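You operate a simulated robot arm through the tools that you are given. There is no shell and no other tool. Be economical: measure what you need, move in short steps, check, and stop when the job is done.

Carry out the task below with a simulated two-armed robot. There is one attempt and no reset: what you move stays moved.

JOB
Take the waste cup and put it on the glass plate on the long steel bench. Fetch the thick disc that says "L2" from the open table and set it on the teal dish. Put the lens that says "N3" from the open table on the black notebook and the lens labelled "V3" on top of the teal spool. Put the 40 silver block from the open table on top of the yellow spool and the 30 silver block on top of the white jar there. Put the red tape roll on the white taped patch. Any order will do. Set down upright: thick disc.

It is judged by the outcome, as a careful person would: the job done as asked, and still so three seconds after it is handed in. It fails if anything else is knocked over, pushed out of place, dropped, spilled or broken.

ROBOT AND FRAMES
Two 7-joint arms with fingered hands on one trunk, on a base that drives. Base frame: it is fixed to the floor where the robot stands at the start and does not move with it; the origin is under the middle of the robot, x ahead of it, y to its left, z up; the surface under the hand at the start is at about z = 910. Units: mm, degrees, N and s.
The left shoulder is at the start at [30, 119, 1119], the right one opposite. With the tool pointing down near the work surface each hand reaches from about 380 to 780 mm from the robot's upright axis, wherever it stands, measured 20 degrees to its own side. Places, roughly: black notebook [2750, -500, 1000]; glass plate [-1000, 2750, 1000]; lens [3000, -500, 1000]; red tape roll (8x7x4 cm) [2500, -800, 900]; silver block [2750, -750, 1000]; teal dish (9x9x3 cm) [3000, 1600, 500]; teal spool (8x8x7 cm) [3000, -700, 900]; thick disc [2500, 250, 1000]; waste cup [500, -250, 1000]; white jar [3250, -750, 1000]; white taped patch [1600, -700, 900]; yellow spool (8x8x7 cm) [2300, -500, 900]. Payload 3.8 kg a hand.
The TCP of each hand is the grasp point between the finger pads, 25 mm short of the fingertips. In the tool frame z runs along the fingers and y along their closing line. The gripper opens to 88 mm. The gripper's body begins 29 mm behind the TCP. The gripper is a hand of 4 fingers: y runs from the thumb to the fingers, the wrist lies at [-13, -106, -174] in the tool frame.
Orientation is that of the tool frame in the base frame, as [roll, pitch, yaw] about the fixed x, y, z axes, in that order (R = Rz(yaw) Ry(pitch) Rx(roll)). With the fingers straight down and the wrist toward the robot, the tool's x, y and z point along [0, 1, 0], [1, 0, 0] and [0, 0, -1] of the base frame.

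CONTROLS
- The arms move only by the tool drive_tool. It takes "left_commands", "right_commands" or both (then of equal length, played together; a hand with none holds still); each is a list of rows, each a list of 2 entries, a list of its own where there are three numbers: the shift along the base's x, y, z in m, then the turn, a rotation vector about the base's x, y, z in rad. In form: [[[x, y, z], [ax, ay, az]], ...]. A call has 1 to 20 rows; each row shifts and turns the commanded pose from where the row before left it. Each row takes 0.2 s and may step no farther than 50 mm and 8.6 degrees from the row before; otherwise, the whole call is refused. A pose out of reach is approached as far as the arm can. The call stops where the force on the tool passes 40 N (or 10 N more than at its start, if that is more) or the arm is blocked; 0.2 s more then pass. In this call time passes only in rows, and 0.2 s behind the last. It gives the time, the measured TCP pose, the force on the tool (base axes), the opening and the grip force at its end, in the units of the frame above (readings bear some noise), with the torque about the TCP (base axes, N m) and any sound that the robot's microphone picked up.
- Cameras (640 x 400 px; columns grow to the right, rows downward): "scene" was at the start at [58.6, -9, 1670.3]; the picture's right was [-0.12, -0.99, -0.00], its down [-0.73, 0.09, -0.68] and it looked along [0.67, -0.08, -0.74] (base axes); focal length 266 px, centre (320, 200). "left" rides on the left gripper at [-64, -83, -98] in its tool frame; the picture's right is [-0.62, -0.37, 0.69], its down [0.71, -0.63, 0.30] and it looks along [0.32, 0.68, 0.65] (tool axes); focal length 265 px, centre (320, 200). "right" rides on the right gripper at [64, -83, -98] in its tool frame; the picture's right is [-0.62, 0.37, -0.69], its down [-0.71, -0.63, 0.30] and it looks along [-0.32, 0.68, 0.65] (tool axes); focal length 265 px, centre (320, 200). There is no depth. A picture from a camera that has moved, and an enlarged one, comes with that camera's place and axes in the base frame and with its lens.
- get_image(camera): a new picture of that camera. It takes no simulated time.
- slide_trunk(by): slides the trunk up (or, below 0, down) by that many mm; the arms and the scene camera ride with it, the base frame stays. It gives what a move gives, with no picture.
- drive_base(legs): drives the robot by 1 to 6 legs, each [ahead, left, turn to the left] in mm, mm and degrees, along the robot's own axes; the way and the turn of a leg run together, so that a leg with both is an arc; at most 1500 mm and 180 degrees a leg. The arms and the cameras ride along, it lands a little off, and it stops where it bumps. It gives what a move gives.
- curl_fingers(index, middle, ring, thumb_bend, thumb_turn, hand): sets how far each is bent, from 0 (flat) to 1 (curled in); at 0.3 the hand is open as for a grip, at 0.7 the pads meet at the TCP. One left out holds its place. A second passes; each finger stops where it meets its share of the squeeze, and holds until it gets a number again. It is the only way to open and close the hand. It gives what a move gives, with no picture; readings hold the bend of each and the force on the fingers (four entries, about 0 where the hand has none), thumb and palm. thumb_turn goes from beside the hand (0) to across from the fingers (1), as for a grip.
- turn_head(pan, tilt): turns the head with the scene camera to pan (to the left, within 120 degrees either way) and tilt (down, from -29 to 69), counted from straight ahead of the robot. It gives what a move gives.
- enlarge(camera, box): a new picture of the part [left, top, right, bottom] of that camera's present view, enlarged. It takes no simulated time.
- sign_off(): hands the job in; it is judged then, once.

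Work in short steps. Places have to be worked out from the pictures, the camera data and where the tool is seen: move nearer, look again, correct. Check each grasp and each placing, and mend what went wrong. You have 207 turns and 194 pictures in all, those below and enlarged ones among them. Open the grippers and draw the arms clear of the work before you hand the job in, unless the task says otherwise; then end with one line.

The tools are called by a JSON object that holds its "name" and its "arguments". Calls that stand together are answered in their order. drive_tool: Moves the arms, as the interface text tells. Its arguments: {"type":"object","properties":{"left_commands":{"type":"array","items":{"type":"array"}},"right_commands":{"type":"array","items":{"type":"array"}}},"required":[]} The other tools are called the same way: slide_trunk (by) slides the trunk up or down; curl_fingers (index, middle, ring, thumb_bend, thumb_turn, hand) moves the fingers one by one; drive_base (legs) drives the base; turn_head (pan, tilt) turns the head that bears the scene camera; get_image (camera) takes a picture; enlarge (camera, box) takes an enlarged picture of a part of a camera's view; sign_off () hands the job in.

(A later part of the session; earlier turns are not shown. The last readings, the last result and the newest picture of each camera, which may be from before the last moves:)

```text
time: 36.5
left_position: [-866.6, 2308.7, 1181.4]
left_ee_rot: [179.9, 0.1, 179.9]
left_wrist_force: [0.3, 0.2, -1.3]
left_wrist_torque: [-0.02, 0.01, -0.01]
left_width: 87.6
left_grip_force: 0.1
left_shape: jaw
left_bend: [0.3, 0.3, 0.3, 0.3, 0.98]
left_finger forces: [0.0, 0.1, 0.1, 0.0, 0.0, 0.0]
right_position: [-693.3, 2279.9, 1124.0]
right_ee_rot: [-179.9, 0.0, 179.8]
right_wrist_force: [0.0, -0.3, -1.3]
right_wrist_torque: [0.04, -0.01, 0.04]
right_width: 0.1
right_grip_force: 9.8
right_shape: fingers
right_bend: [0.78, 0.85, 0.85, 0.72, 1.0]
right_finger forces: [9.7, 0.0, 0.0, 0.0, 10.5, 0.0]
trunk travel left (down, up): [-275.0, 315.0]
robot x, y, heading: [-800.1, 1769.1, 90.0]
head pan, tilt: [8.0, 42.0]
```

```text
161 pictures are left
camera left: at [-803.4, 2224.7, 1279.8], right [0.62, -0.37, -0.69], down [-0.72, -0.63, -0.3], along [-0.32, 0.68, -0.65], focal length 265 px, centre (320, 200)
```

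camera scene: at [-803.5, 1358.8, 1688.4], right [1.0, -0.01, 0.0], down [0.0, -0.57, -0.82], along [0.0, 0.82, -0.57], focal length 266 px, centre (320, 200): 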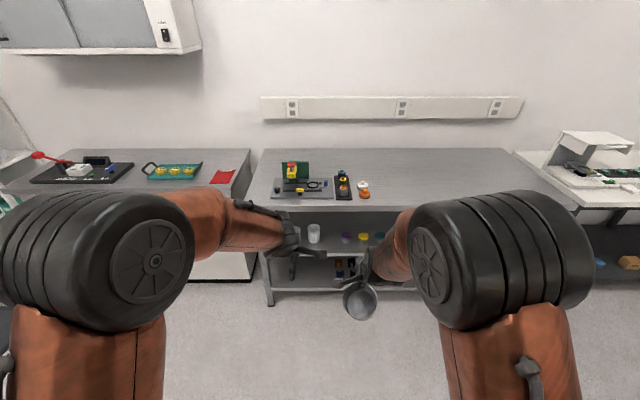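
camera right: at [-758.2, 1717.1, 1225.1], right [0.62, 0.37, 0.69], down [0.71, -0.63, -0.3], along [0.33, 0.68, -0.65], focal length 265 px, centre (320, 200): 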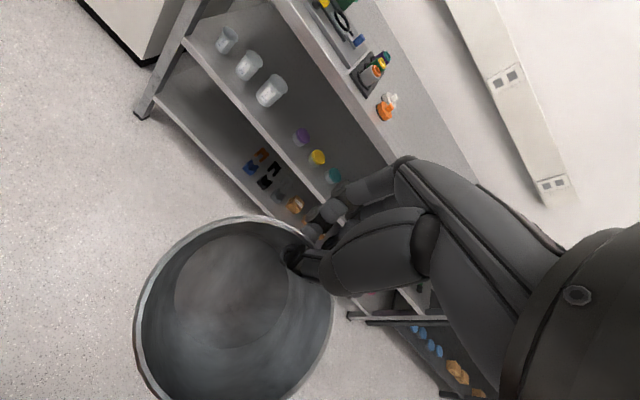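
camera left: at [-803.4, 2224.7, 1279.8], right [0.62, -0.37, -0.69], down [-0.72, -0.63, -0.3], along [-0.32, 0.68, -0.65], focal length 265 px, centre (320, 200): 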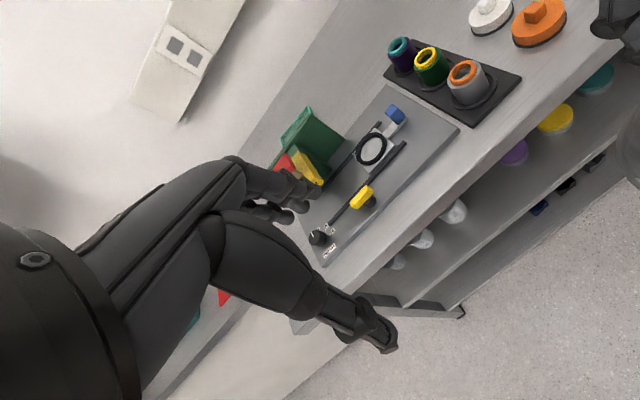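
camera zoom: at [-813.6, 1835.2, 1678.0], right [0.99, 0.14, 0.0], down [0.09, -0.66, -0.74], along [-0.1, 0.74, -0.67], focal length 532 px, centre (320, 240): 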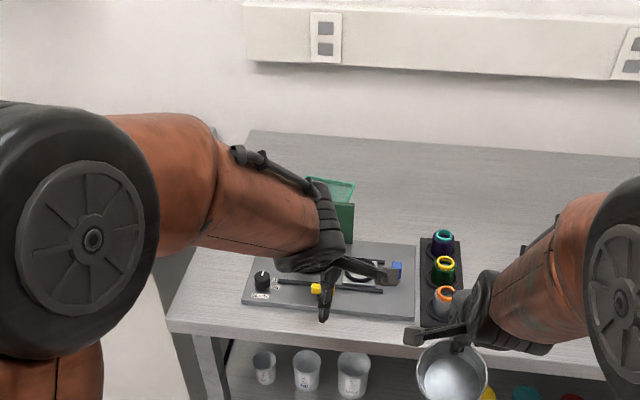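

The left arm blocks the view; I move it aside (to -x) and look again.

{"name": "drive_tool", "arguments": {"left_commands": [[[-0.045, -0.01, 0.01], [0, 0, 0]], [[-0.045, -0.01, 0.01], [0, 0, 0]], [[-0.045, -0.01, 0.01], [0, 0, 0]], [[-0.045, -0.01, 0.01], [0, 0, 0]], [[-0.045, -0.01, 0.01], [0, 0, 0]], [[-0.045, -0.01, 0.01], [0, 0, 0]]]}}

{"name": "turn_head", "arguments": {"pan": 8, "tilt": 45}}

{"name": "enlarge", "arguments": {"camera": "scene", "box": [220, 120, 412, 240]}}

{"name": "get_image", "arguments": {"camera": "left"}}

```text
time: 37.9
left_position: [-1137.3, 2247.5, 1240.6]
left_ee_rot: [179.8, 0.1, 179.8]
left_wrist_force: [-0.3, 0.1, 0.6]
left_wrist_torque: [0.04, -0.01, 0.03]
left_width: 87.6
left_grip_force: 0.1
left_shape: jaw
left_bend: [0.3, 0.3, 0.3, 0.3, 0.98]
left_finger forces: [0.0, 0.1, 0.1, 0.0, 0.0, 0.0]
right_position: [-694.2, 2280.0, 1125.7]
right_ee_rot: [180.0, 0.2, 179.9]
right_wrist_force: [-0.4, 1.0, -0.7]
right_wrist_torque: [0.05, -0.01, 0.04]
right_width: 0.1
right_grip_force: 10.1
right_shape: fingers
right_bend: [0.78, 0.85, 0.85, 0.72, 1.0]
right_finger forces: [9.7, 0.0, 0.1, 0.0, 10.5, 0.0]
trunk travel left (down, up): [-275.0, 315.0]
robot x, y, heading: [-802.2, 1771.9, 89.6]
head pan, tilt: [8.0, 42.0]
```

```text
time: 38.5
left_position: [-1135.6, 2249.5, 1240.1]
left_ee_rot: [180.0, 0.0, 179.9]
left_wrist_force: [-1.3, 0.5, 0.1]
left_wrist_torque: [0.01, -0.02, -0.03]
left_width: 87.4
left_grip_force: 0.0
left_shape: jaw
left_bend: [0.3, 0.3, 0.3, 0.3, 0.98]
left_finger forces: [0.0, 0.0, 0.0, 0.0, 0.0, 0.0]
right_position: [-694.3, 2281.0, 1125.3]
right_ee_rot: [180.0, -0.1, 179.9]
right_wrist_force: [0.2, 0.3, -1.7]
right_wrist_torque: [0.03, 0.01, 0.0]
right_width: 0.0
right_grip_force: 10.3
right_shape: fingers
right_bend: [0.78, 0.85, 0.85, 0.72, 1.0]
right_finger forces: [9.7, 0.0, 0.1, 0.1, 10.5, 0.0]
trunk travel left (down, up): [-275.0, 315.0]
robot x, y, heading: [-803.2, 1767.2, 89.7]
head pan, tilt: [8.0, 45.0]
```

```text
3.33 times, centred on (316, 180) of scene
camera zoom: at [-813.4, 1832.8, 1673.7], right [0.99, 0.14, 0.0], down [0.1, -0.7, -0.71], along [-0.1, 0.7, -0.71], focal length 887 px, centre (333, 267)
```

zoom: 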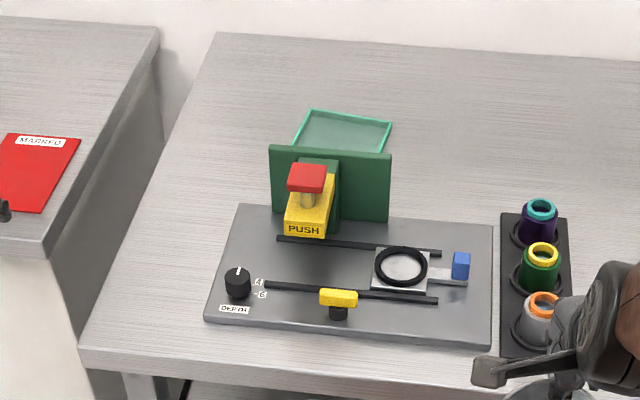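

```text
159 pictures are left
camera left: at [-1071.8, 2165.0, 1339.0], right [0.62, -0.37, -0.69], down [-0.72, -0.63, -0.3], along [-0.32, 0.68, -0.65], focal length 265 px, centre (320, 200)
```

left: 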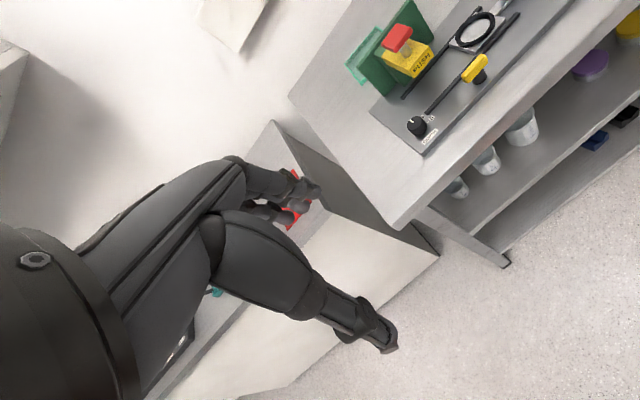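

The glass plate is the teal-edged square lying flat behind the green wall, centre about (-943,2848). The cup must go over the ~1015 mm high wall, so I raise the right hand, pull the left back, and drive closer.

{"name": "drive_tool", "arguments": {"right_commands": [[[0, 0, 0.03], [0, 0, 0]], [[0, 0, 0.03], [0, 0, 0]], [[0, 0, 0.02], [0, 0, 0]], [[0, 0, 0], [0, 0, 0]]], "left_commands": [[[0.04, -0.03, 0.02], [0, 0, 0]], [[0.04, -0.03, 0.02], [0, 0, 0]], [[0.04, -0.03, 0], [0, 0, 0]], [[0.04, -0.03, 0], [0, 0, 0]]]}}

{"name": "drive_base", "arguments": {"legs": [[0, 230, 0], [250, 0, 0]]}}

{"name": "turn_head", "arguments": {"pan": 0, "tilt": 50}}

{"name": "get_image", "arguments": {"camera": "scene"}}

{"name": "get_image", "arguments": {"camera": "right"}}

```text
refused: row 1 steps farther than a row can; nothing moved
```

```text
time: 41.6
left_position: [-1365.2, 2500.0, 1240.8]
left_ee_rot: [179.9, 0.0, 179.9]
left_wrist_force: [-0.1, 0.2, 0.8]
left_wrist_torque: [0.01, 0.03, -0.05]
left_width: 87.5
left_grip_force: 0.1
left_shape: jaw
left_bend: [0.3, 0.3, 0.3, 0.3, 0.98]
left_finger forces: [0.1, 0.0, 0.1, 0.1, 0.0, 0.0]
right_position: [-924.8, 2532.5, 1123.6]
right_ee_rot: [-179.9, 0.1, 179.8]
right_wrist_force: [-0.3, 0.5, -1.5]
right_wrist_torque: [0.01, 0.01, 0.0]
right_width: 0.0
right_grip_force: 10.2
right_shape: fingers
right_bend: [0.78, 0.85, 0.85, 0.72, 1.0]
right_finger forces: [9.8, 0.1, 0.0, 0.0, 10.6, 0.0]
trunk travel left (down, up): [-275.0, 315.0]
robot x, y, heading: [-1032.1, 2017.0, 90.0]
head pan, tilt: [8.0, 45.0]
```

```text
time: 42.3
left_position: [-1368.1, 2500.5, 1240.5]
left_ee_rot: [-180.0, 0.1, 180.0]
left_wrist_force: [-0.2, -0.1, 0.0]
left_wrist_torque: [-0.04, 0.02, 0.0]
left_width: 87.5
left_grip_force: 0.1
left_shape: jaw
left_bend: [0.3, 0.3, 0.3, 0.3, 0.98]
left_finger forces: [0.0, 0.0, 0.0, 0.0, 0.0, 0.0]
right_position: [-924.1, 2532.5, 1124.4]
right_ee_rot: [-179.9, 0.0, 179.9]
right_wrist_force: [-1.2, -0.2, -1.6]
right_wrist_torque: [0.04, -0.02, 0.0]
right_width: 0.2
right_grip_force: 10.0
right_shape: fingers
right_bend: [0.78, 0.85, 0.85, 0.72, 1.0]
right_finger forces: [9.7, 0.0, 0.1, 0.0, 10.6, 0.0]
trunk travel left (down, up): [-275.0, 315.0]
robot x, y, heading: [-1031.3, 2014.6, 89.9]
head pan, tilt: [0.0, 50.0]
```

```text
158 pictures are left
camera scene: at [-1033.1, 2080.4, 1666.8], right [1.0, 0.0, 0.0], down [0.0, -0.77, -0.64], along [0.0, 0.64, -0.77], focal length 266 px, centre (320, 200)
```

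scene: 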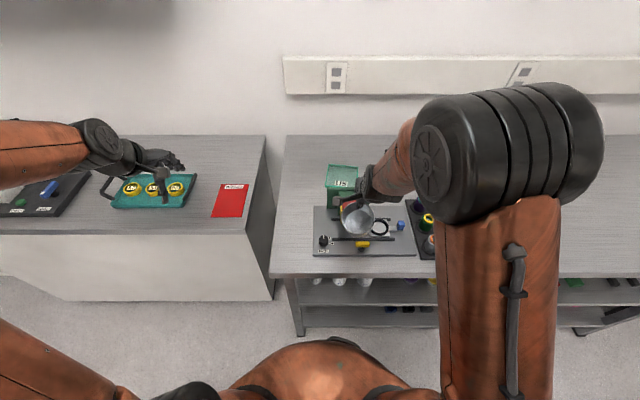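

```text
157 pictures are left
camera right: at [-988.8, 2449.7, 1225.0], right [0.62, 0.37, 0.69], down [0.71, -0.63, -0.3], along [0.33, 0.68, -0.65], focal length 265 px, centre (320, 200)
```

right: 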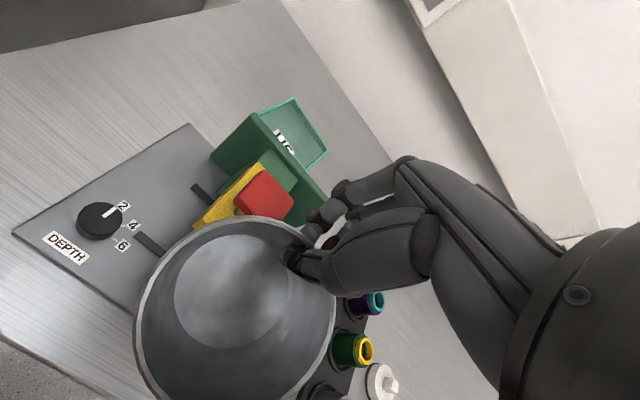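

The left row was slightly too long. I raise the right hand 80 mm first and zoom in on the plate.

{"name": "drive_tool", "arguments": {"right_commands": [[[0, 0, 0.03], [0, 0, 0]], [[0, 0, 0.03], [0, 0, 0]], [[0, 0, 0.02], [0, 0, 0]]]}}

{"name": "enlarge", "arguments": {"camera": "scene", "box": [290, 145, 418, 225]}}

{"name": "enlarge", "arguments": {"camera": "right", "box": [180, 60, 372, 180]}}

```text
time: 43.1
left_position: [-1367.5, 2498.9, 1240.9]
left_ee_rot: [-179.9, 0.0, 179.9]
left_wrist_force: [0.7, 0.4, -0.1]
left_wrist_torque: [-0.02, 0.02, 0.0]
left_width: 87.8
left_grip_force: 0.2
left_shape: jaw
left_bend: [0.3, 0.3, 0.3, 0.3, 0.98]
left_finger forces: [0.0, 0.0, 0.0, 0.0, 0.1, 0.1]
right_position: [-923.6, 2531.5, 1205.1]
right_ee_rot: [-179.9, -0.1, 179.9]
right_wrist_force: [-0.6, -0.1, -1.0]
right_wrist_torque: [0.03, 0.0, -0.01]
right_width: 0.2
right_grip_force: 10.9
right_shape: fingers
right_bend: [0.78, 0.85, 0.85, 0.72, 1.0]
right_finger forces: [9.9, 0.0, 0.0, 0.0, 10.8, 0.0]
trunk travel left (down, up): [-275.0, 315.0]
robot x, y, heading: [-1031.2, 2020.9, 89.9]
head pan, tilt: [0.0, 50.0]
```

```text
5.00 times, centred on (354, 185) of scene
camera zoom: at [-1033.0, 2079.8, 1666.8], right [1.0, 0.0, 0.0], down [0.0, -0.77, -0.64], along [0.0, 0.64, -0.77], focal length 1331 px, centre (150, 275)
```

zoom: 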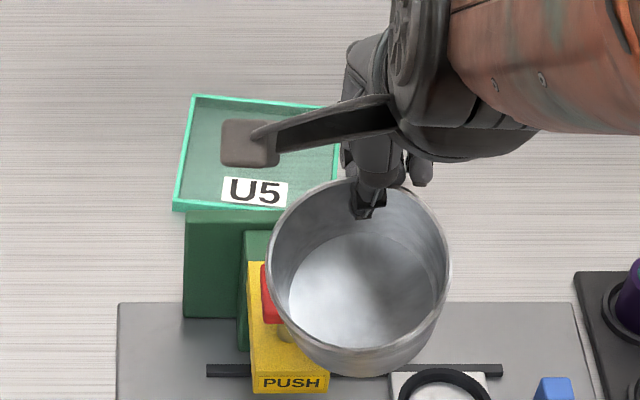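

```text
3.33 times, centred on (276, 120) of right
camera zoom: at [-988.4, 2449.2, 1305.2], right [0.62, 0.37, 0.69], down [0.71, -0.63, -0.3], along [0.33, 0.68, -0.65], focal length 885 px, centre (467, 467)
```

zoom: 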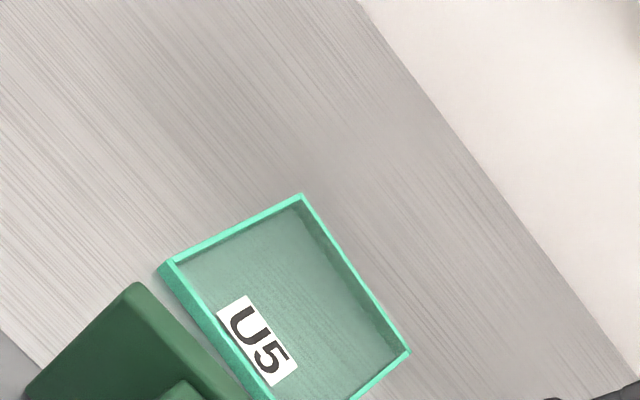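

Triangulation puts the plate (labelled U5) lying on the bench with centre ≈(-942,2826), about 122 mm square. The cup hangs tilted a bit in the pinch (near side low); it will right itself on contact. I drive forward 90 mm for reach.

{"name": "drive_base", "arguments": {"legs": [[95, 0, 0]]}}

{"name": "drive_tool", "arguments": {"right_commands": [[[0, 0.04, 0], [0, 0, 0]], [[0, 0.04, 0], [0, 0, 0]], [[0, 0.04, 0], [0, 0, 0]], [[0, 0.04, 0], [0, 0, 0]], [[0, 0.04, 0], [0, 0, 0]]]}}

{"name": "get_image", "arguments": {"camera": "scene"}}

{"name": "get_image", "arguments": {"camera": "right"}}

```text
time: 44.3
left_position: [-1366.6, 2596.8, 1239.4]
left_ee_rot: [-180.0, 0.0, 179.9]
left_wrist_force: [-0.6, -0.6, 0.6]
left_wrist_torque: [-0.02, -0.01, 0.05]
left_width: 87.7
left_grip_force: 0.1
left_shape: jaw
left_bend: [0.3, 0.3, 0.3, 0.3, 0.98]
left_finger forces: [0.0, 0.1, 0.0, 0.0, 0.1, 0.1]
right_position: [-924.5, 2629.0, 1205.1]
right_ee_rot: [-179.9, 0.0, 179.8]
right_wrist_force: [0.5, 0.6, -1.7]
right_wrist_torque: [0.05, 0.04, -0.02]
right_width: 0.0
right_grip_force: 10.6
right_shape: fingers
right_bend: [0.78, 0.85, 0.85, 0.72, 1.0]
right_finger forces: [10.0, 0.1, 0.0, 0.1, 10.8, 0.1]
trunk travel left (down, up): [-275.0, 315.0]
robot x, y, heading: [-1034.7, 2117.4, 89.7]
head pan, tilt: [0.0, 50.0]
```

```text
time: 45.5
left_position: [-1367.4, 2597.7, 1239.0]
left_ee_rot: [-179.9, 0.0, 179.8]
left_wrist_force: [0.1, -0.1, -0.3]
left_wrist_torque: [-0.02, 0.02, 0.02]
left_width: 87.6
left_grip_force: 0.1
left_shape: jaw
left_bend: [0.3, 0.3, 0.3, 0.3, 0.98]
left_finger forces: [0.1, 0.0, 0.0, 0.1, 0.1, 0.0]
right_position: [-924.5, 2830.1, 1204.1]
right_ee_rot: [-179.7, 0.1, 179.9]
right_wrist_force: [-0.7, 0.8, -0.7]
right_wrist_torque: [0.03, 0.01, 0.0]
right_width: 0.0
right_grip_force: 10.5
right_shape: fingers
right_bend: [0.78, 0.85, 0.85, 0.72, 1.0]
right_finger forces: [9.8, 0.1, 0.0, 0.1, 10.6, 0.0]
trunk travel left (down, up): [-275.0, 315.0]
robot x, y, heading: [-1032.1, 2122.3, 89.8]
head pan, tilt: [0.0, 50.0]
```

```text
154 pictures are left
camera scene: at [-1032.6, 2178.4, 1666.7], right [1.0, 0.0, 0.0], down [0.0, -0.77, -0.64], along [0.0, 0.64, -0.77], focal length 266 px, centre (320, 200)
```

scene: 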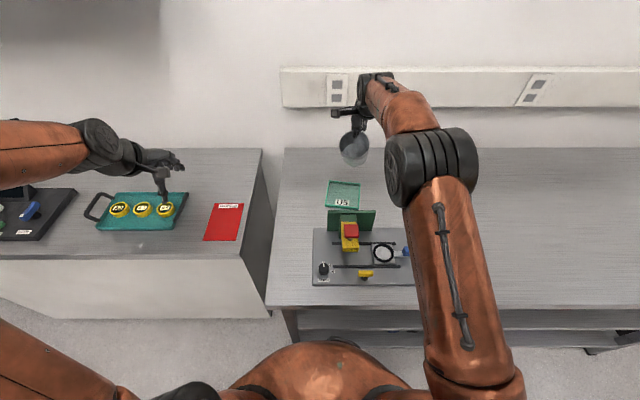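

```text
153 pictures are left
camera right: at [-988.6, 2748.3, 1304.0], right [0.62, 0.37, 0.69], down [0.71, -0.63, -0.3], along [0.33, 0.68, -0.66], focal length 265 px, centre (320, 200)
```

right: 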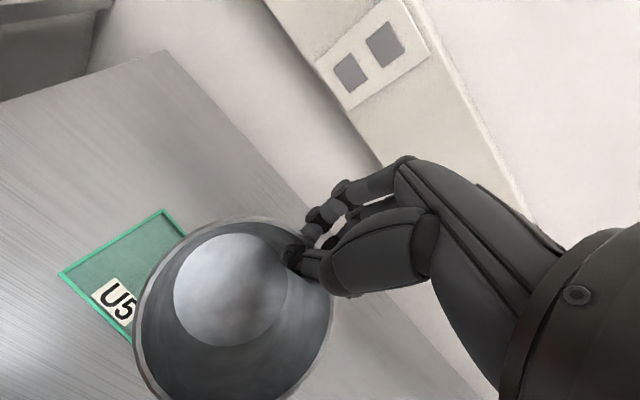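

Base fits with clearance and the reach works. I zoom to refine plate position and cup tilt.

{"name": "enlarge", "arguments": {"camera": "scene", "box": [290, 100, 418, 240]}}

```text
2.86 times, centred on (354, 170) of scene
camera zoom: at [-1032.6, 2178.4, 1666.7], right [1.0, 0.0, 0.0], down [0.0, -0.77, -0.64], along [0.0, 0.64, -0.77], focal length 761 px, centre (223, 286)
```

zoom: 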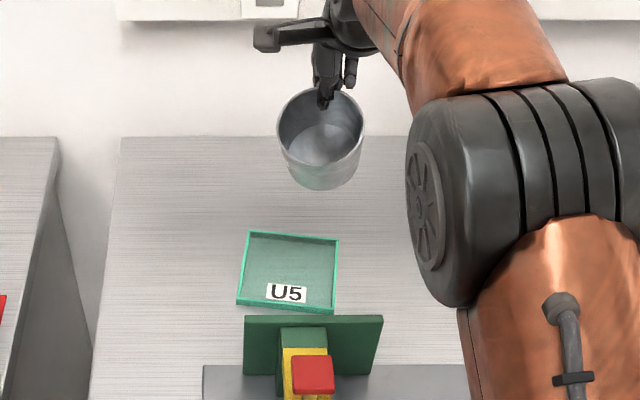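

Plate centre confirmed at (-946,2827). I lower 130 mm with a small -x shift, then look.

{"name": "drive_tool", "arguments": {"right_commands": [[[-0.004, 0, -0.04], [0, 0, 0]], [[-0.004, 0, -0.04], [0, 0, 0]], [[-0.002, 0, -0.03], [0, 0, 0]], [[0, 0, -0.02], [0, 0, 0]]]}}

{"name": "enlarge", "arguments": {"camera": "scene", "box": [290, 100, 418, 240]}}

{"name": "get_image", "arguments": {"camera": "right"}}

```text
time: 46.5
left_position: [-1367.1, 2596.3, 1240.6]
left_ee_rot: [180.0, 0.0, 179.8]
left_wrist_force: [-0.1, -0.5, -0.9]
left_wrist_torque: [0.03, 0.0, -0.01]
left_width: 87.5
left_grip_force: 0.0
left_shape: jaw
left_bend: [0.3, 0.3, 0.3, 0.3, 0.98]
left_finger forces: [0.0, 0.0, 0.2, 0.1, 0.0, 0.0]
right_position: [-934.8, 2829.1, 1074.6]
right_ee_rot: [179.9, 0.0, 179.9]
right_wrist_force: [0.1, -0.3, -1.3]
right_wrist_torque: [0.0, 0.01, 0.01]
right_width: 0.0
right_grip_force: 10.3
right_shape: fingers
right_bend: [0.78, 0.85, 0.85, 0.72, 1.0]
right_finger forces: [9.8, 0.0, 0.0, 0.0, 10.7, 0.0]
trunk travel left (down, up): [-275.0, 315.0]
robot x, y, heading: [-1033.8, 2118.0, 90.2]
head pan, tilt: [0.0, 50.0]
```

```text
2.86 times, centred on (354, 170) of scene
camera zoom: at [-1032.8, 2177.1, 1666.7], right [1.0, 0.0, 0.0], down [0.0, -0.77, -0.64], along [0.0, 0.64, -0.77], focal length 761 px, centre (223, 286)
```

zoom: 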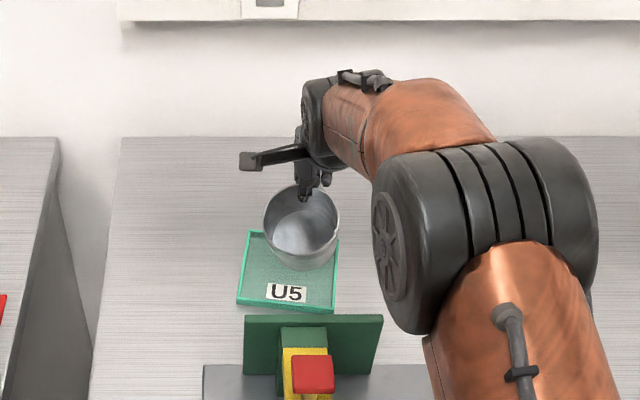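

```text
150 pictures are left
camera right: at [-998.7, 2745.5, 1174.5], right [0.62, 0.37, 0.69], down [0.71, -0.63, -0.3], along [0.32, 0.68, -0.65], focal length 265 px, centre (320, 200)
```

right: 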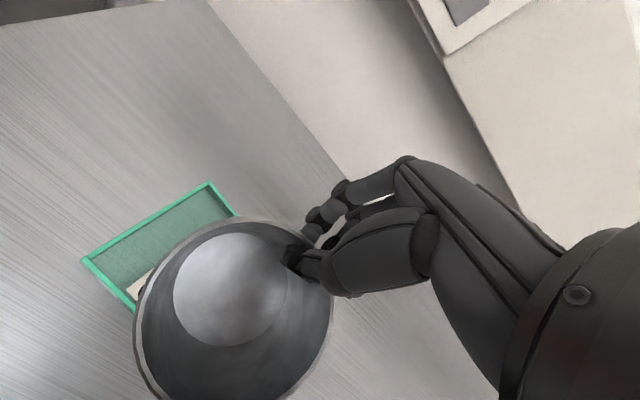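

The cup is heading to the plate's middle. I lower slowly toward first contact (~z 1030) watching the force.

{"name": "drive_tool", "arguments": {"right_commands": [[[-0.004, 0, -0.015], [0, 0, 0]], [[0, 0, -0.015], [0, 0, 0]], [[0, 0, -0.008], [0, 0, 0]]]}}

{"name": "enlarge", "arguments": {"camera": "scene", "box": [310, 140, 390, 220]}}

```text
time: 47.3
left_position: [-1366.9, 2595.7, 1240.4]
left_ee_rot: [-180.0, 0.0, 179.8]
left_wrist_force: [0.3, -0.4, 0.4]
left_wrist_torque: [0.02, -0.01, 0.0]
left_width: 87.8
left_grip_force: 0.2
left_shape: jaw
left_bend: [0.3, 0.3, 0.3, 0.3, 0.98]
left_finger forces: [0.1, 0.1, 0.1, 0.0, 0.0, 0.0]
right_position: [-937.5, 2828.0, 1037.9]
right_ee_rot: [180.0, 0.0, 179.9]
right_wrist_force: [-0.1, 0.2, -1.0]
right_wrist_torque: [0.01, 0.0, -0.02]
right_width: 0.2
right_grip_force: 10.2
right_shape: fingers
right_bend: [0.78, 0.85, 0.85, 0.72, 1.0]
right_finger forces: [9.9, 0.0, 0.0, 0.1, 10.9, 0.0]
trunk travel left (down, up): [-275.0, 315.0]
robot x, y, heading: [-1033.6, 2118.6, 89.9]
head pan, tilt: [0.0, 50.0]
```

```text
5.00 times, centred on (350, 180) of scene
camera zoom: at [-1033.0, 2176.4, 1666.8], right [1.0, 0.0, 0.0], down [0.0, -0.77, -0.64], along [0.0, 0.64, -0.77], focal length 1331 px, centre (170, 300)
```

zoom: 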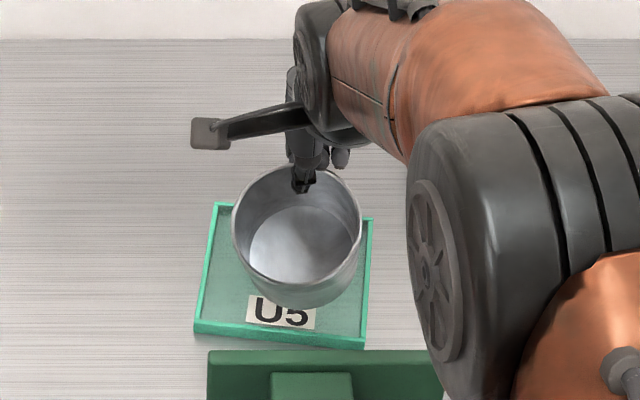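

Tilt looks about 15°. I lower in small increments.

{"name": "drive_tool", "arguments": {"right_commands": [[[0, 0, -0.008], [0, 0, 0]], [[0, 0, -0.008], [0, 0, 0]]]}}

{"name": "drive_tool", "arguments": {"right_commands": [[[0, 0, -0.006], [0, 0, 0]]]}}

{"name": "enlarge", "arguments": {"camera": "scene", "box": [310, 140, 390, 220]}}

```text
time: 47.9
left_position: [-1366.5, 2595.8, 1239.7]
left_ee_rot: [180.0, 0.0, 179.8]
left_wrist_force: [0.1, -0.4, 0.0]
left_wrist_torque: [0.02, 0.03, -0.03]
left_width: 87.4
left_grip_force: 0.0
left_shape: jaw
left_bend: [0.3, 0.3, 0.3, 0.3, 0.98]
left_finger forces: [0.1, 0.0, 0.1, 0.0, 0.0, 0.0]
right_position: [-939.2, 2829.3, 1020.5]
right_ee_rot: [-179.9, 0.0, 179.8]
right_wrist_force: [0.4, -0.6, -1.9]
right_wrist_torque: [0.05, 0.0, -0.02]
right_width: 0.0
right_grip_force: 10.1
right_shape: fingers
right_bend: [0.78, 0.85, 0.85, 0.72, 1.0]
right_finger forces: [9.9, 0.0, 0.1, 0.0, 10.9, 0.0]
trunk travel left (down, up): [-275.0, 315.0]
robot x, y, heading: [-1032.9, 2119.3, 90.0]
head pan, tilt: [0.0, 50.0]
```

```text
time: 48.3
left_position: [-1367.3, 2596.3, 1240.8]
left_ee_rot: [180.0, 0.0, 180.0]
left_wrist_force: [0.0, 1.0, 0.0]
left_wrist_torque: [0.0, -0.01, 0.0]
left_width: 87.5
left_grip_force: 0.2
left_shape: jaw
left_bend: [0.3, 0.3, 0.3, 0.3, 0.98]
left_finger forces: [0.1, 0.0, 0.0, 0.0, 0.1, 0.0]
right_position: [-938.9, 2828.5, 1014.6]
right_ee_rot: [-179.9, 0.1, 179.9]
right_wrist_force: [0.9, -0.1, -2.1]
right_wrist_torque: [0.0, -0.03, 0.01]
right_width: 0.0
right_grip_force: 10.8
right_shape: fingers
right_bend: [0.78, 0.85, 0.85, 0.72, 1.0]
right_finger forces: [9.9, 0.1, 0.1, 0.1, 10.9, 0.0]
trunk travel left (down, up): [-275.0, 315.0]
robot x, y, heading: [-1032.0, 2120.3, 90.0]
head pan, tilt: [0.0, 50.0]
```

```text
5.00 times, centred on (350, 180) of scene
camera zoom: at [-1032.8, 2176.7, 1666.7], right [1.0, 0.0, 0.0], down [0.0, -0.77, -0.64], along [0.0, 0.64, -0.77], focal length 1331 px, centre (170, 300)
```

zoom: 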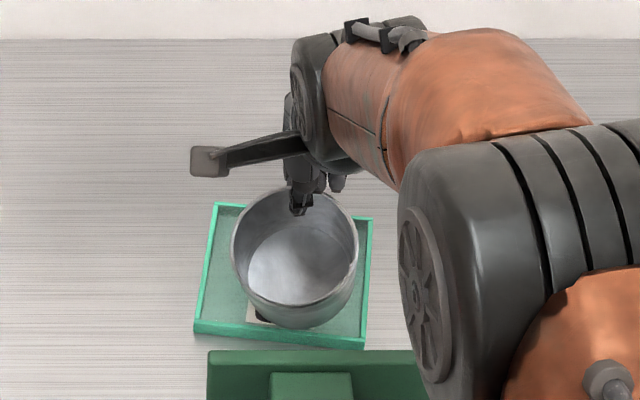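

The base would land close to the plate's front edge, so I move +15 mm in y and continue down gently.

{"name": "drive_tool", "arguments": {"right_commands": [[[-0.004, 0.015, 0], [0, 0, 0]], [[0, 0, -0.006], [0, 0, 0]], [[0, 0, -0.006], [0, 0, 0]]]}}

{"name": "drive_tool", "arguments": {"right_commands": [[[0, 0, -0.005], [0, 0, 0]]]}}

{"name": "enlarge", "arguments": {"camera": "scene", "box": [310, 140, 390, 220]}}

```text
time: 49.1
left_position: [-1368.0, 2595.1, 1239.9]
left_ee_rot: [179.9, 0.0, 179.9]
left_wrist_force: [-0.7, 0.3, 0.5]
left_wrist_torque: [0.02, -0.02, 0.01]
left_width: 87.5
left_grip_force: 0.0
left_shape: jaw
left_bend: [0.3, 0.3, 0.3, 0.3, 0.98]
left_finger forces: [0.0, 0.0, 0.0, 0.1, 0.0, 0.0]
right_position: [-941.5, 2842.6, 1003.6]
right_ee_rot: [179.8, 0.1, 179.9]
right_wrist_force: [1.3, 1.2, 2.1]
right_wrist_torque: [-0.13, 0.01, 0.01]
right_width: 0.0
right_grip_force: 12.2
right_shape: fingers
right_bend: [0.78, 0.85, 0.85, 0.72, 1.0]
right_finger forces: [8.3, 4.7, 0.1, 0.1, 10.5, 0.0]
trunk travel left (down, up): [-275.0, 315.0]
robot x, y, heading: [-1035.3, 2120.3, 90.0]
head pan, tilt: [0.0, 50.0]
```

```text
time: 49.5
left_position: [-1367.0, 2595.0, 1240.6]
left_ee_rot: [-180.0, 0.0, -180.0]
left_wrist_force: [-0.1, 0.6, 0.4]
left_wrist_torque: [-0.01, -0.01, 0.03]
left_width: 87.7
left_grip_force: 0.1
left_shape: jaw
left_bend: [0.3, 0.3, 0.3, 0.3, 0.98]
left_finger forces: [0.0, 0.0, 0.1, 0.1, 0.0, 0.1]
right_position: [-941.3, 2842.2, 997.9]
right_ee_rot: [-179.9, 0.1, 179.9]
right_wrist_force: [0.5, 1.2, 2.6]
right_wrist_torque: [-0.18, -0.01, 0.05]
right_width: 0.0
right_grip_force: 13.2
right_shape: fingers
right_bend: [0.78, 0.86, 0.85, 0.72, 0.99]
right_finger forces: [8.0, 6.4, 0.0, 0.1, 12.1, 0.1]
trunk travel left (down, up): [-275.0, 315.0]
robot x, y, heading: [-1035.1, 2122.8, 89.8]
head pan, tilt: [0.0, 50.0]
```

```text
5.00 times, centred on (350, 180) of scene
camera zoom: at [-1032.7, 2176.0, 1666.8], right [1.0, 0.0, 0.0], down [0.0, -0.77, -0.64], along [0.0, 0.64, -0.77], focal length 1331 px, centre (170, 300)
```

zoom: 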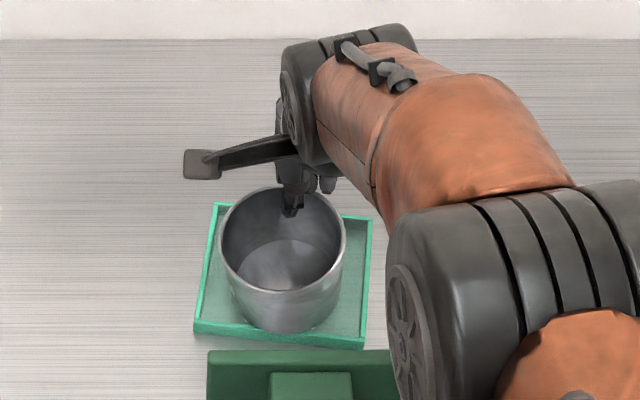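

The cup touches (≈4 N load change) and is nearly upright. I nudge +8 mm in y and 4 mm down to settle it, then check.

{"name": "drive_tool", "arguments": {"right_commands": [[[0, 0.005, -0.003], [0, 0, 0]], [[0, 0.006, -0.003], [0, 0, 0]]]}}

{"name": "enlarge", "arguments": {"camera": "scene", "box": [310, 140, 390, 220]}}

```text
time: 50.1
left_position: [-1368.5, 2595.1, 1239.8]
left_ee_rot: [-180.0, 0.0, 179.9]
left_wrist_force: [1.0, 1.1, -0.1]
left_wrist_torque: [0.0, -0.02, 0.0]
left_width: 87.7
left_grip_force: 0.0
left_shape: jaw
left_bend: [0.3, 0.3, 0.3, 0.3, 0.98]
left_finger forces: [0.1, 0.0, 0.0, 0.0, 0.1, 0.0]
right_position: [-942.1, 2852.8, 992.3]
right_ee_rot: [-179.8, 0.0, 179.9]
right_wrist_force: [0.0, -0.8, 1.2]
right_wrist_torque: [-0.15, 0.0, 0.04]
right_width: 0.0
right_grip_force: 12.6
right_shape: fingers
right_bend: [0.78, 0.86, 0.85, 0.71, 0.99]
right_finger forces: [8.3, 5.1, 0.0, 0.0, 12.3, 0.1]
trunk travel left (down, up): [-275.0, 315.0]
robot x, y, heading: [-1034.5, 2116.1, 90.2]
head pan, tilt: [0.0, 50.0]
```

```text
5.00 times, centred on (350, 180) of scene
camera zoom: at [-1032.8, 2176.2, 1666.8], right [1.0, 0.0, 0.0], down [0.0, -0.77, -0.64], along [0.0, 0.64, -0.77], focal length 1331 px, centre (170, 300)
```

zoom: 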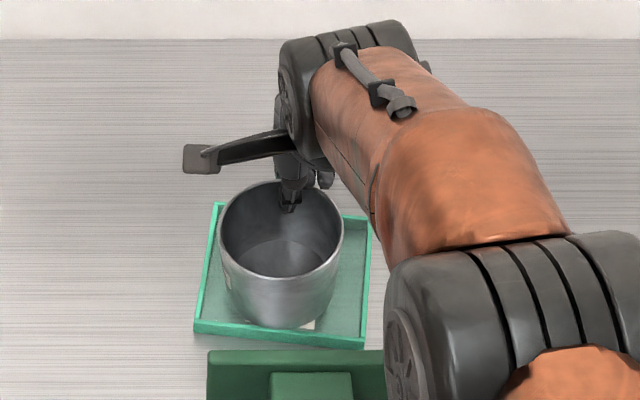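

Now upright but forward on the plate; I slide it 14 mm further in.

{"name": "drive_tool", "arguments": {"right_commands": [[[0.002, 0.007, 0], [0, 0, 0]], [[0.002, 0.007, 0], [0, 0, 0]]]}}

{"name": "enlarge", "arguments": {"camera": "scene", "box": [310, 140, 390, 220]}}

```text
time: 50.7
left_position: [-1366.0, 2596.5, 1240.6]
left_ee_rot: [180.0, 0.0, 179.9]
left_wrist_force: [0.0, -1.4, 0.0]
left_wrist_torque: [0.03, -0.04, 0.01]
left_width: 87.6
left_grip_force: 0.2
left_shape: jaw
left_bend: [0.3, 0.3, 0.3, 0.3, 0.98]
left_finger forces: [0.0, 0.0, 0.0, 0.0, 0.0, 0.0]
right_position: [-938.0, 2863.4, 994.3]
right_ee_rot: [180.0, 0.0, 179.9]
right_wrist_force: [-0.2, -0.8, -0.3]
right_wrist_torque: [-0.09, 0.03, -0.01]
right_width: 0.0
right_grip_force: 11.3
right_shape: fingers
right_bend: [0.78, 0.85, 0.85, 0.71, 0.99]
right_finger forces: [10.2, 1.8, 0.0, 0.0, 10.9, 0.1]
right hand out of reach, approached as far as the arm can: row 2
trunk travel left (down, up): [-275.0, 315.0]
robot x, y, heading: [-1035.1, 2113.6, 89.8]
head pan, tilt: [0.0, 50.0]
```

```text
5.00 times, centred on (350, 180) of scene
camera zoom: at [-1032.9, 2176.0, 1666.8], right [1.0, 0.0, 0.0], down [0.0, -0.77, -0.64], along [0.0, 0.64, -0.77], focal length 1331 px, centre (170, 300)
```

zoom: 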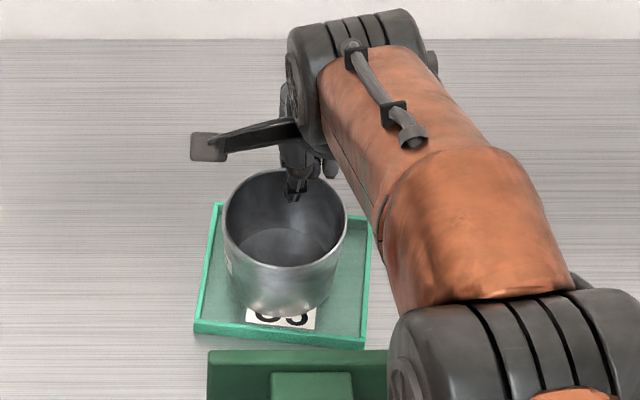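

Well placed in the plate's middle, at the reach limit. I release.

{"name": "curl_fingers", "arguments": {"hand": "right", "index": 0.5, "middle": 0.5, "ring": 0.5, "thumb_bend": 0.5}}

{"name": "enlarge", "arguments": {"camera": "scene", "box": [310, 140, 390, 220]}}

{"name": "get_image", "arguments": {"camera": "right"}}

```text
time: 51.7
left_position: [-1367.5, 2596.0, 1239.2]
left_ee_rot: [-180.0, 0.0, -180.0]
left_wrist_force: [-0.2, -0.5, 0.3]
left_wrist_torque: [-0.02, -0.01, 0.03]
left_width: 87.6
left_grip_force: 0.1
left_shape: jaw
left_bend: [0.3, 0.3, 0.3, 0.3, 0.98]
left_finger forces: [0.1, 0.1, 0.0, 0.1, 0.0, 0.0]
right_position: [-938.8, 2863.7, 993.4]
right_ee_rot: [-179.8, 0.0, 179.8]
right_wrist_force: [0.4, 0.5, 0.2]
right_wrist_torque: [-0.03, 0.02, 0.0]
right_width: 42.3
right_grip_force: 0.1
right_shape: fingers
right_bend: [0.5, 0.5, 0.5, 0.5, 0.98]
right_finger forces: [0.0, 0.1, 0.1, 0.1, 0.3, 0.1]
trunk travel left (down, up): [-275.0, 315.0]
robot x, y, heading: [-1031.0, 2119.6, 90.1]
head pan, tilt: [0.0, 50.0]
```

```text
5.00 times, centred on (350, 180) of scene
camera zoom: at [-1033.0, 2176.5, 1666.7], right [1.0, 0.0, 0.0], down [0.0, -0.77, -0.64], along [0.0, 0.64, -0.77], focal length 1331 px, centre (170, 300)
```

zoom: 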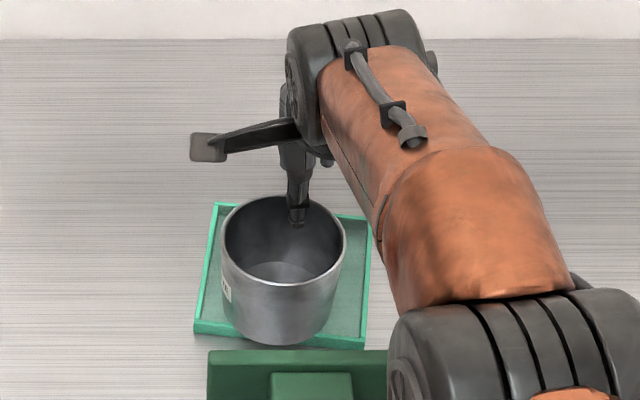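

```text
143 pictures are left
camera right: at [-1002.0, 2781.3, 1092.3], right [0.62, 0.37, 0.69], down [0.71, -0.63, -0.3], along [0.33, 0.68, -0.65], focal length 265 px, centre (320, 200)
```

right: 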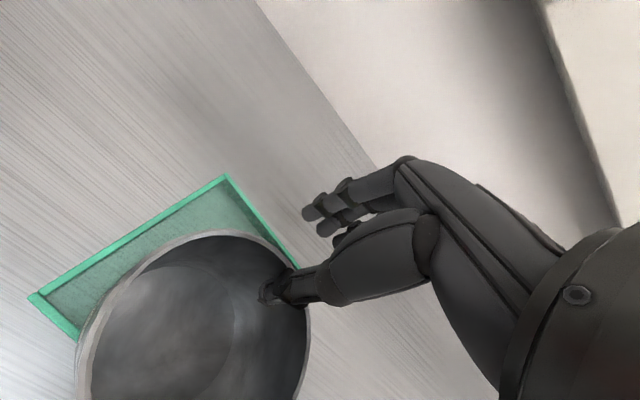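

On release the cup settled ~20 mm toward me, slightly over the plate's front edge. I push it back by bending only the thumb (inside the far wall), fingers kept as a stop.

{"name": "curl_fingers", "arguments": {"hand": "right", "thumb_bend": 0.6}}

{"name": "enlarge", "arguments": {"camera": "scene", "box": [310, 140, 390, 220]}}

```text
time: 52.7
left_position: [-1365.9, 2595.5, 1240.6]
left_ee_rot: [180.0, 0.0, 179.9]
left_wrist_force: [-0.3, 0.6, 0.2]
left_wrist_torque: [-0.01, -0.02, 0.01]
left_width: 87.7
left_grip_force: 0.1
left_shape: jaw
left_bend: [0.3, 0.3, 0.3, 0.3, 0.98]
left_finger forces: [0.0, 0.0, 0.1, 0.1, 0.1, 0.0]
right_position: [-937.7, 2863.0, 992.5]
right_ee_rot: [180.0, -0.1, 179.9]
right_wrist_force: [0.4, -0.1, -0.6]
right_wrist_torque: [-0.01, 0.01, -0.01]
right_width: 31.1
right_grip_force: 0.1
right_shape: fingers
right_bend: [0.5, 0.5, 0.5, 0.6, 0.99]
right_finger forces: [0.0, 0.0, 0.0, 0.1, 0.1, 0.0]
trunk travel left (down, up): [-275.0, 315.0]
robot x, y, heading: [-1035.6, 2116.3, 90.0]
head pan, tilt: [0.0, 50.0]
```

```text
5.00 times, centred on (350, 180) of scene
camera zoom: at [-1032.9, 2176.3, 1666.8], right [1.0, 0.0, 0.0], down [0.0, -0.77, -0.64], along [0.0, 0.64, -0.77], focal length 1331 px, centre (170, 300)
```

zoom: 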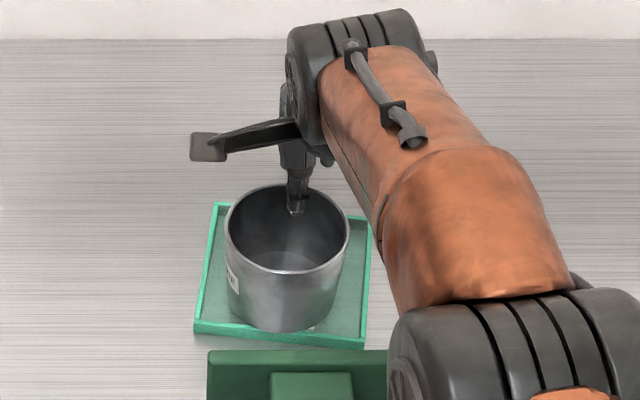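

It slid back about 12 mm, upright. I push a little more.

{"name": "curl_fingers", "arguments": {"hand": "right", "thumb_bend": 0.72}}

{"name": "enlarge", "arguments": {"camera": "scene", "box": [310, 140, 390, 220]}}

```text
time: 53.7
left_position: [-1366.7, 2596.0, 1240.4]
left_ee_rot: [180.0, -0.1, 180.0]
left_wrist_force: [0.9, 0.2, 0.2]
left_wrist_torque: [0.0, 0.0, -0.01]
left_width: 87.8
left_grip_force: 0.0
left_shape: jaw
left_bend: [0.3, 0.3, 0.3, 0.3, 0.98]
left_finger forces: [0.0, 0.0, 0.0, 0.1, 0.0, 0.1]
right_position: [-937.6, 2863.7, 992.6]
right_ee_rot: [180.0, 0.0, 179.9]
right_wrist_force: [-0.3, 0.0, 0.2]
right_wrist_torque: [0.02, 0.05, -0.06]
right_width: 17.2
right_grip_force: 0.1
right_shape: fingers
right_bend: [0.5, 0.5, 0.5, 0.72, 1.0]
right_finger forces: [0.1, 0.0, 0.1, 0.1, 0.0, 0.0]
trunk travel left (down, up): [-275.0, 315.0]
robot x, y, heading: [-1032.0, 2117.0, 90.0]
head pan, tilt: [0.0, 50.0]
```

```text
5.00 times, centred on (350, 180) of scene
camera zoom: at [-1032.9, 2176.2, 1666.8], right [1.0, 0.0, 0.0], down [0.0, -0.77, -0.64], along [0.0, 0.64, -0.77], focal length 1331 px, centre (170, 300)
```

zoom: 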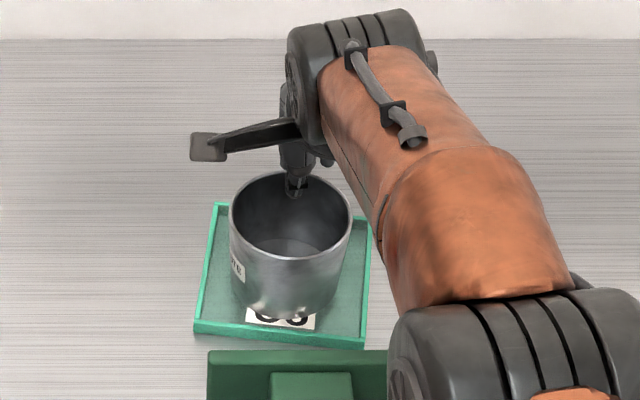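

Cup centred on the plate. I open the thumb moderately and lift the hand straight up, then pull back.

{"name": "curl_fingers", "arguments": {"hand": "right", "thumb_bend": 0.5}}

{"name": "drive_tool", "arguments": {"right_commands": [[[0, -0.003, 0.03], [0, 0, 0]], [[0, 0, 0.04], [0, 0, 0]], [[0, 0, 0.04], [0, 0, 0]], [[0, 0, 0.04], [0, 0, 0]]]}}

{"name": "enlarge", "arguments": {"camera": "scene", "box": [300, 140, 396, 220]}}

```text
time: 54.7
left_position: [-1366.6, 2595.0, 1239.9]
left_ee_rot: [-180.0, 0.0, 179.8]
left_wrist_force: [-1.0, 0.5, 0.3]
left_wrist_torque: [0.01, 0.02, -0.01]
left_width: 87.6
left_grip_force: 0.0
left_shape: jaw
left_bend: [0.3, 0.3, 0.3, 0.3, 0.98]
left_finger forces: [0.0, 0.0, 0.0, 0.0, 0.0, 0.0]
right_position: [-937.9, 2863.9, 994.0]
right_ee_rot: [180.0, 0.0, 179.9]
right_wrist_force: [-0.3, -0.1, 0.0]
right_wrist_torque: [0.03, -0.01, 0.0]
right_width: 41.6
right_grip_force: 0.1
right_shape: fingers
right_bend: [0.5, 0.5, 0.5, 0.5, 0.98]
right_finger forces: [0.0, 0.0, 0.0, 0.0, 0.0, 0.0]
trunk travel left (down, up): [-275.0, 315.0]
robot x, y, heading: [-1031.9, 2117.3, 90.1]
head pan, tilt: [0.0, 50.0]
```

```text
time: 55.7
left_position: [-1367.9, 2595.5, 1241.6]
left_ee_rot: [-180.0, 0.0, 179.9]
left_wrist_force: [-0.4, 0.3, -0.8]
left_wrist_torque: [0.0, 0.0, 0.01]
left_width: 87.6
left_grip_force: 0.0
left_shape: jaw
left_bend: [0.3, 0.3, 0.3, 0.3, 0.98]
left_finger forces: [0.1, 0.1, 0.1, 0.1, 0.1, 0.1]
right_position: [-937.7, 2859.4, 1143.7]
right_ee_rot: [-180.0, 0.1, 179.9]
right_wrist_force: [0.0, 0.3, 0.7]
right_wrist_torque: [0.0, -0.01, 0.03]
right_width: 41.5
right_grip_force: 0.1
right_shape: fingers
right_bend: [0.5, 0.5, 0.5, 0.5, 0.98]
right_finger forces: [0.0, 0.1, 0.0, 0.0, 0.0, 0.1]
trunk travel left (down, up): [-275.0, 315.0]
robot x, y, heading: [-1031.2, 2116.2, 90.1]
head pan, tilt: [0.0, 50.0]
```

```text
5.00 times, centred on (348, 180) of scene
camera zoom: at [-1032.9, 2175.6, 1666.8], right [1.0, 0.0, 0.0], down [0.0, -0.77, -0.64], along [0.0, 0.64, -0.77], focal length 1331 px, centre (180, 300)
```

zoom: 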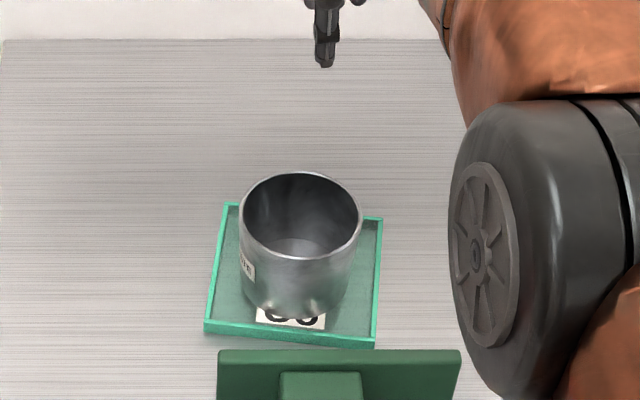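

The cup stands upright on the glass plate. I draw the right hand back, and drive away toward the table's left side near x≈2000.

{"name": "drive_tool", "arguments": {"right_commands": [[[0, -0.04, 0.02], [0, 0, 0]], [[0, -0.045, 0.01], [0, 0, 0]], [[0, -0.045, 0], [0, 0, 0]], [[0, -0.045, 0], [0, 0, 0]], [[0, -0.045, 0], [0, 0, 0]], [[0, -0.045, 0], [0, 0, 0]], [[0, -0.045, 0], [0, 0, 0]]]}}

{"name": "drive_base", "arguments": {"legs": [[-750, 0, 0], [0, 0, -90], [1500, 0, 0], [1300, 0, 0], [0, 0, -90]]}}

{"name": "turn_head", "arguments": {"pan": 25, "tilt": 25}}

{"name": "get_image", "arguments": {"camera": "scene"}}

```text
time: 57.3
left_position: [-1367.1, 2593.0, 1240.6]
left_ee_rot: [179.9, -0.1, 180.0]
left_wrist_force: [0.0, -0.2, 0.5]
left_wrist_torque: [-0.03, 0.02, 0.0]
left_width: 87.6
left_grip_force: 0.0
left_shape: jaw
left_bend: [0.3, 0.3, 0.3, 0.3, 0.98]
left_finger forces: [0.1, 0.0, 0.1, 0.1, 0.0, 0.1]
right_position: [-938.5, 2548.5, 1173.1]
right_ee_rot: [179.9, -0.1, 179.9]
right_wrist_force: [0.2, 0.0, 0.5]
right_wrist_torque: [0.02, 0.03, -0.04]
right_width: 41.5
right_grip_force: 0.0
right_shape: fingers
right_bend: [0.5, 0.5, 0.5, 0.5, 0.98]
right_finger forces: [0.1, 0.1, 0.0, 0.1, 0.0, 0.0]
trunk travel left (down, up): [-275.0, 315.0]
robot x, y, heading: [-1033.0, 2117.1, 89.8]
head pan, tilt: [0.0, 50.0]
```

```text
time: 82.2
left_position: [2132.3, 956.7, 1240.7]
left_ee_rot: [180.0, 0.0, 1.6]
left_wrist_force: [-0.1, -1.3, 0.0]
left_wrist_torque: [-0.02, 0.0, 0.0]
left_width: 87.7
left_grip_force: 0.1
left_shape: jaw
left_bend: [0.3, 0.3, 0.3, 0.3, 0.98]
left_finger forces: [0.0, 0.0, 0.0, 0.0, 0.1, 0.0]
right_position: [1701.3, 988.3, 1173.2]
right_ee_rot: [-180.0, 0.0, 1.7]
right_wrist_force: [-1.0, 0.2, 0.3]
right_wrist_torque: [-0.01, -0.02, 0.01]
right_width: 41.3
right_grip_force: 0.0
right_shape: fingers
right_bend: [0.5, 0.5, 0.5, 0.5, 0.98]
right_finger forces: [0.1, 0.0, 0.0, 0.1, 0.0, 0.0]
trunk travel left (down, up): [-275.0, 315.0]
robot x, y, heading: [1783.3, 1419.1, -88.4]
head pan, tilt: [0.0, 50.0]
```

```text
time: 83.1
left_position: [2131.0, 956.3, 1240.8]
left_ee_rot: [180.0, 0.0, 1.6]
left_wrist_force: [0.7, -0.2, -0.4]
left_wrist_torque: [0.03, -0.02, 0.02]
left_width: 87.7
left_grip_force: 0.1
left_shape: jaw
left_bend: [0.3, 0.3, 0.3, 0.3, 0.98]
left_finger forces: [0.0, 0.0, 0.0, 0.0, 0.1, 0.0]
right_position: [1702.3, 988.0, 1174.2]
right_ee_rot: [-180.0, -0.1, 1.7]
right_wrist_force: [0.2, 0.8, 0.4]
right_wrist_torque: [0.02, -0.03, -0.02]
right_width: 41.4
right_grip_force: 0.1
right_shape: fingers
right_bend: [0.5, 0.5, 0.5, 0.5, 0.98]
right_finger forces: [0.0, 0.0, 0.1, 0.1, 0.0, 0.0]
trunk travel left (down, up): [-275.0, 315.0]
robot x, y, heading: [1782.1, 1425.3, -88.5]
head pan, tilt: [25.0, 25.0]
```

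```text
139 pictures are left
camera scene: at [1823.0, 1361.3, 1704.2], right [-0.89, -0.45, 0.0], down [-0.19, 0.38, -0.91], along [0.41, -0.81, -0.42], focal length 266 px, centre (320, 200)
```

scene: 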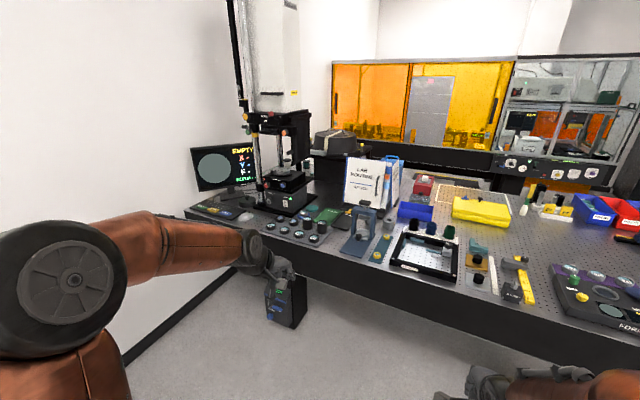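

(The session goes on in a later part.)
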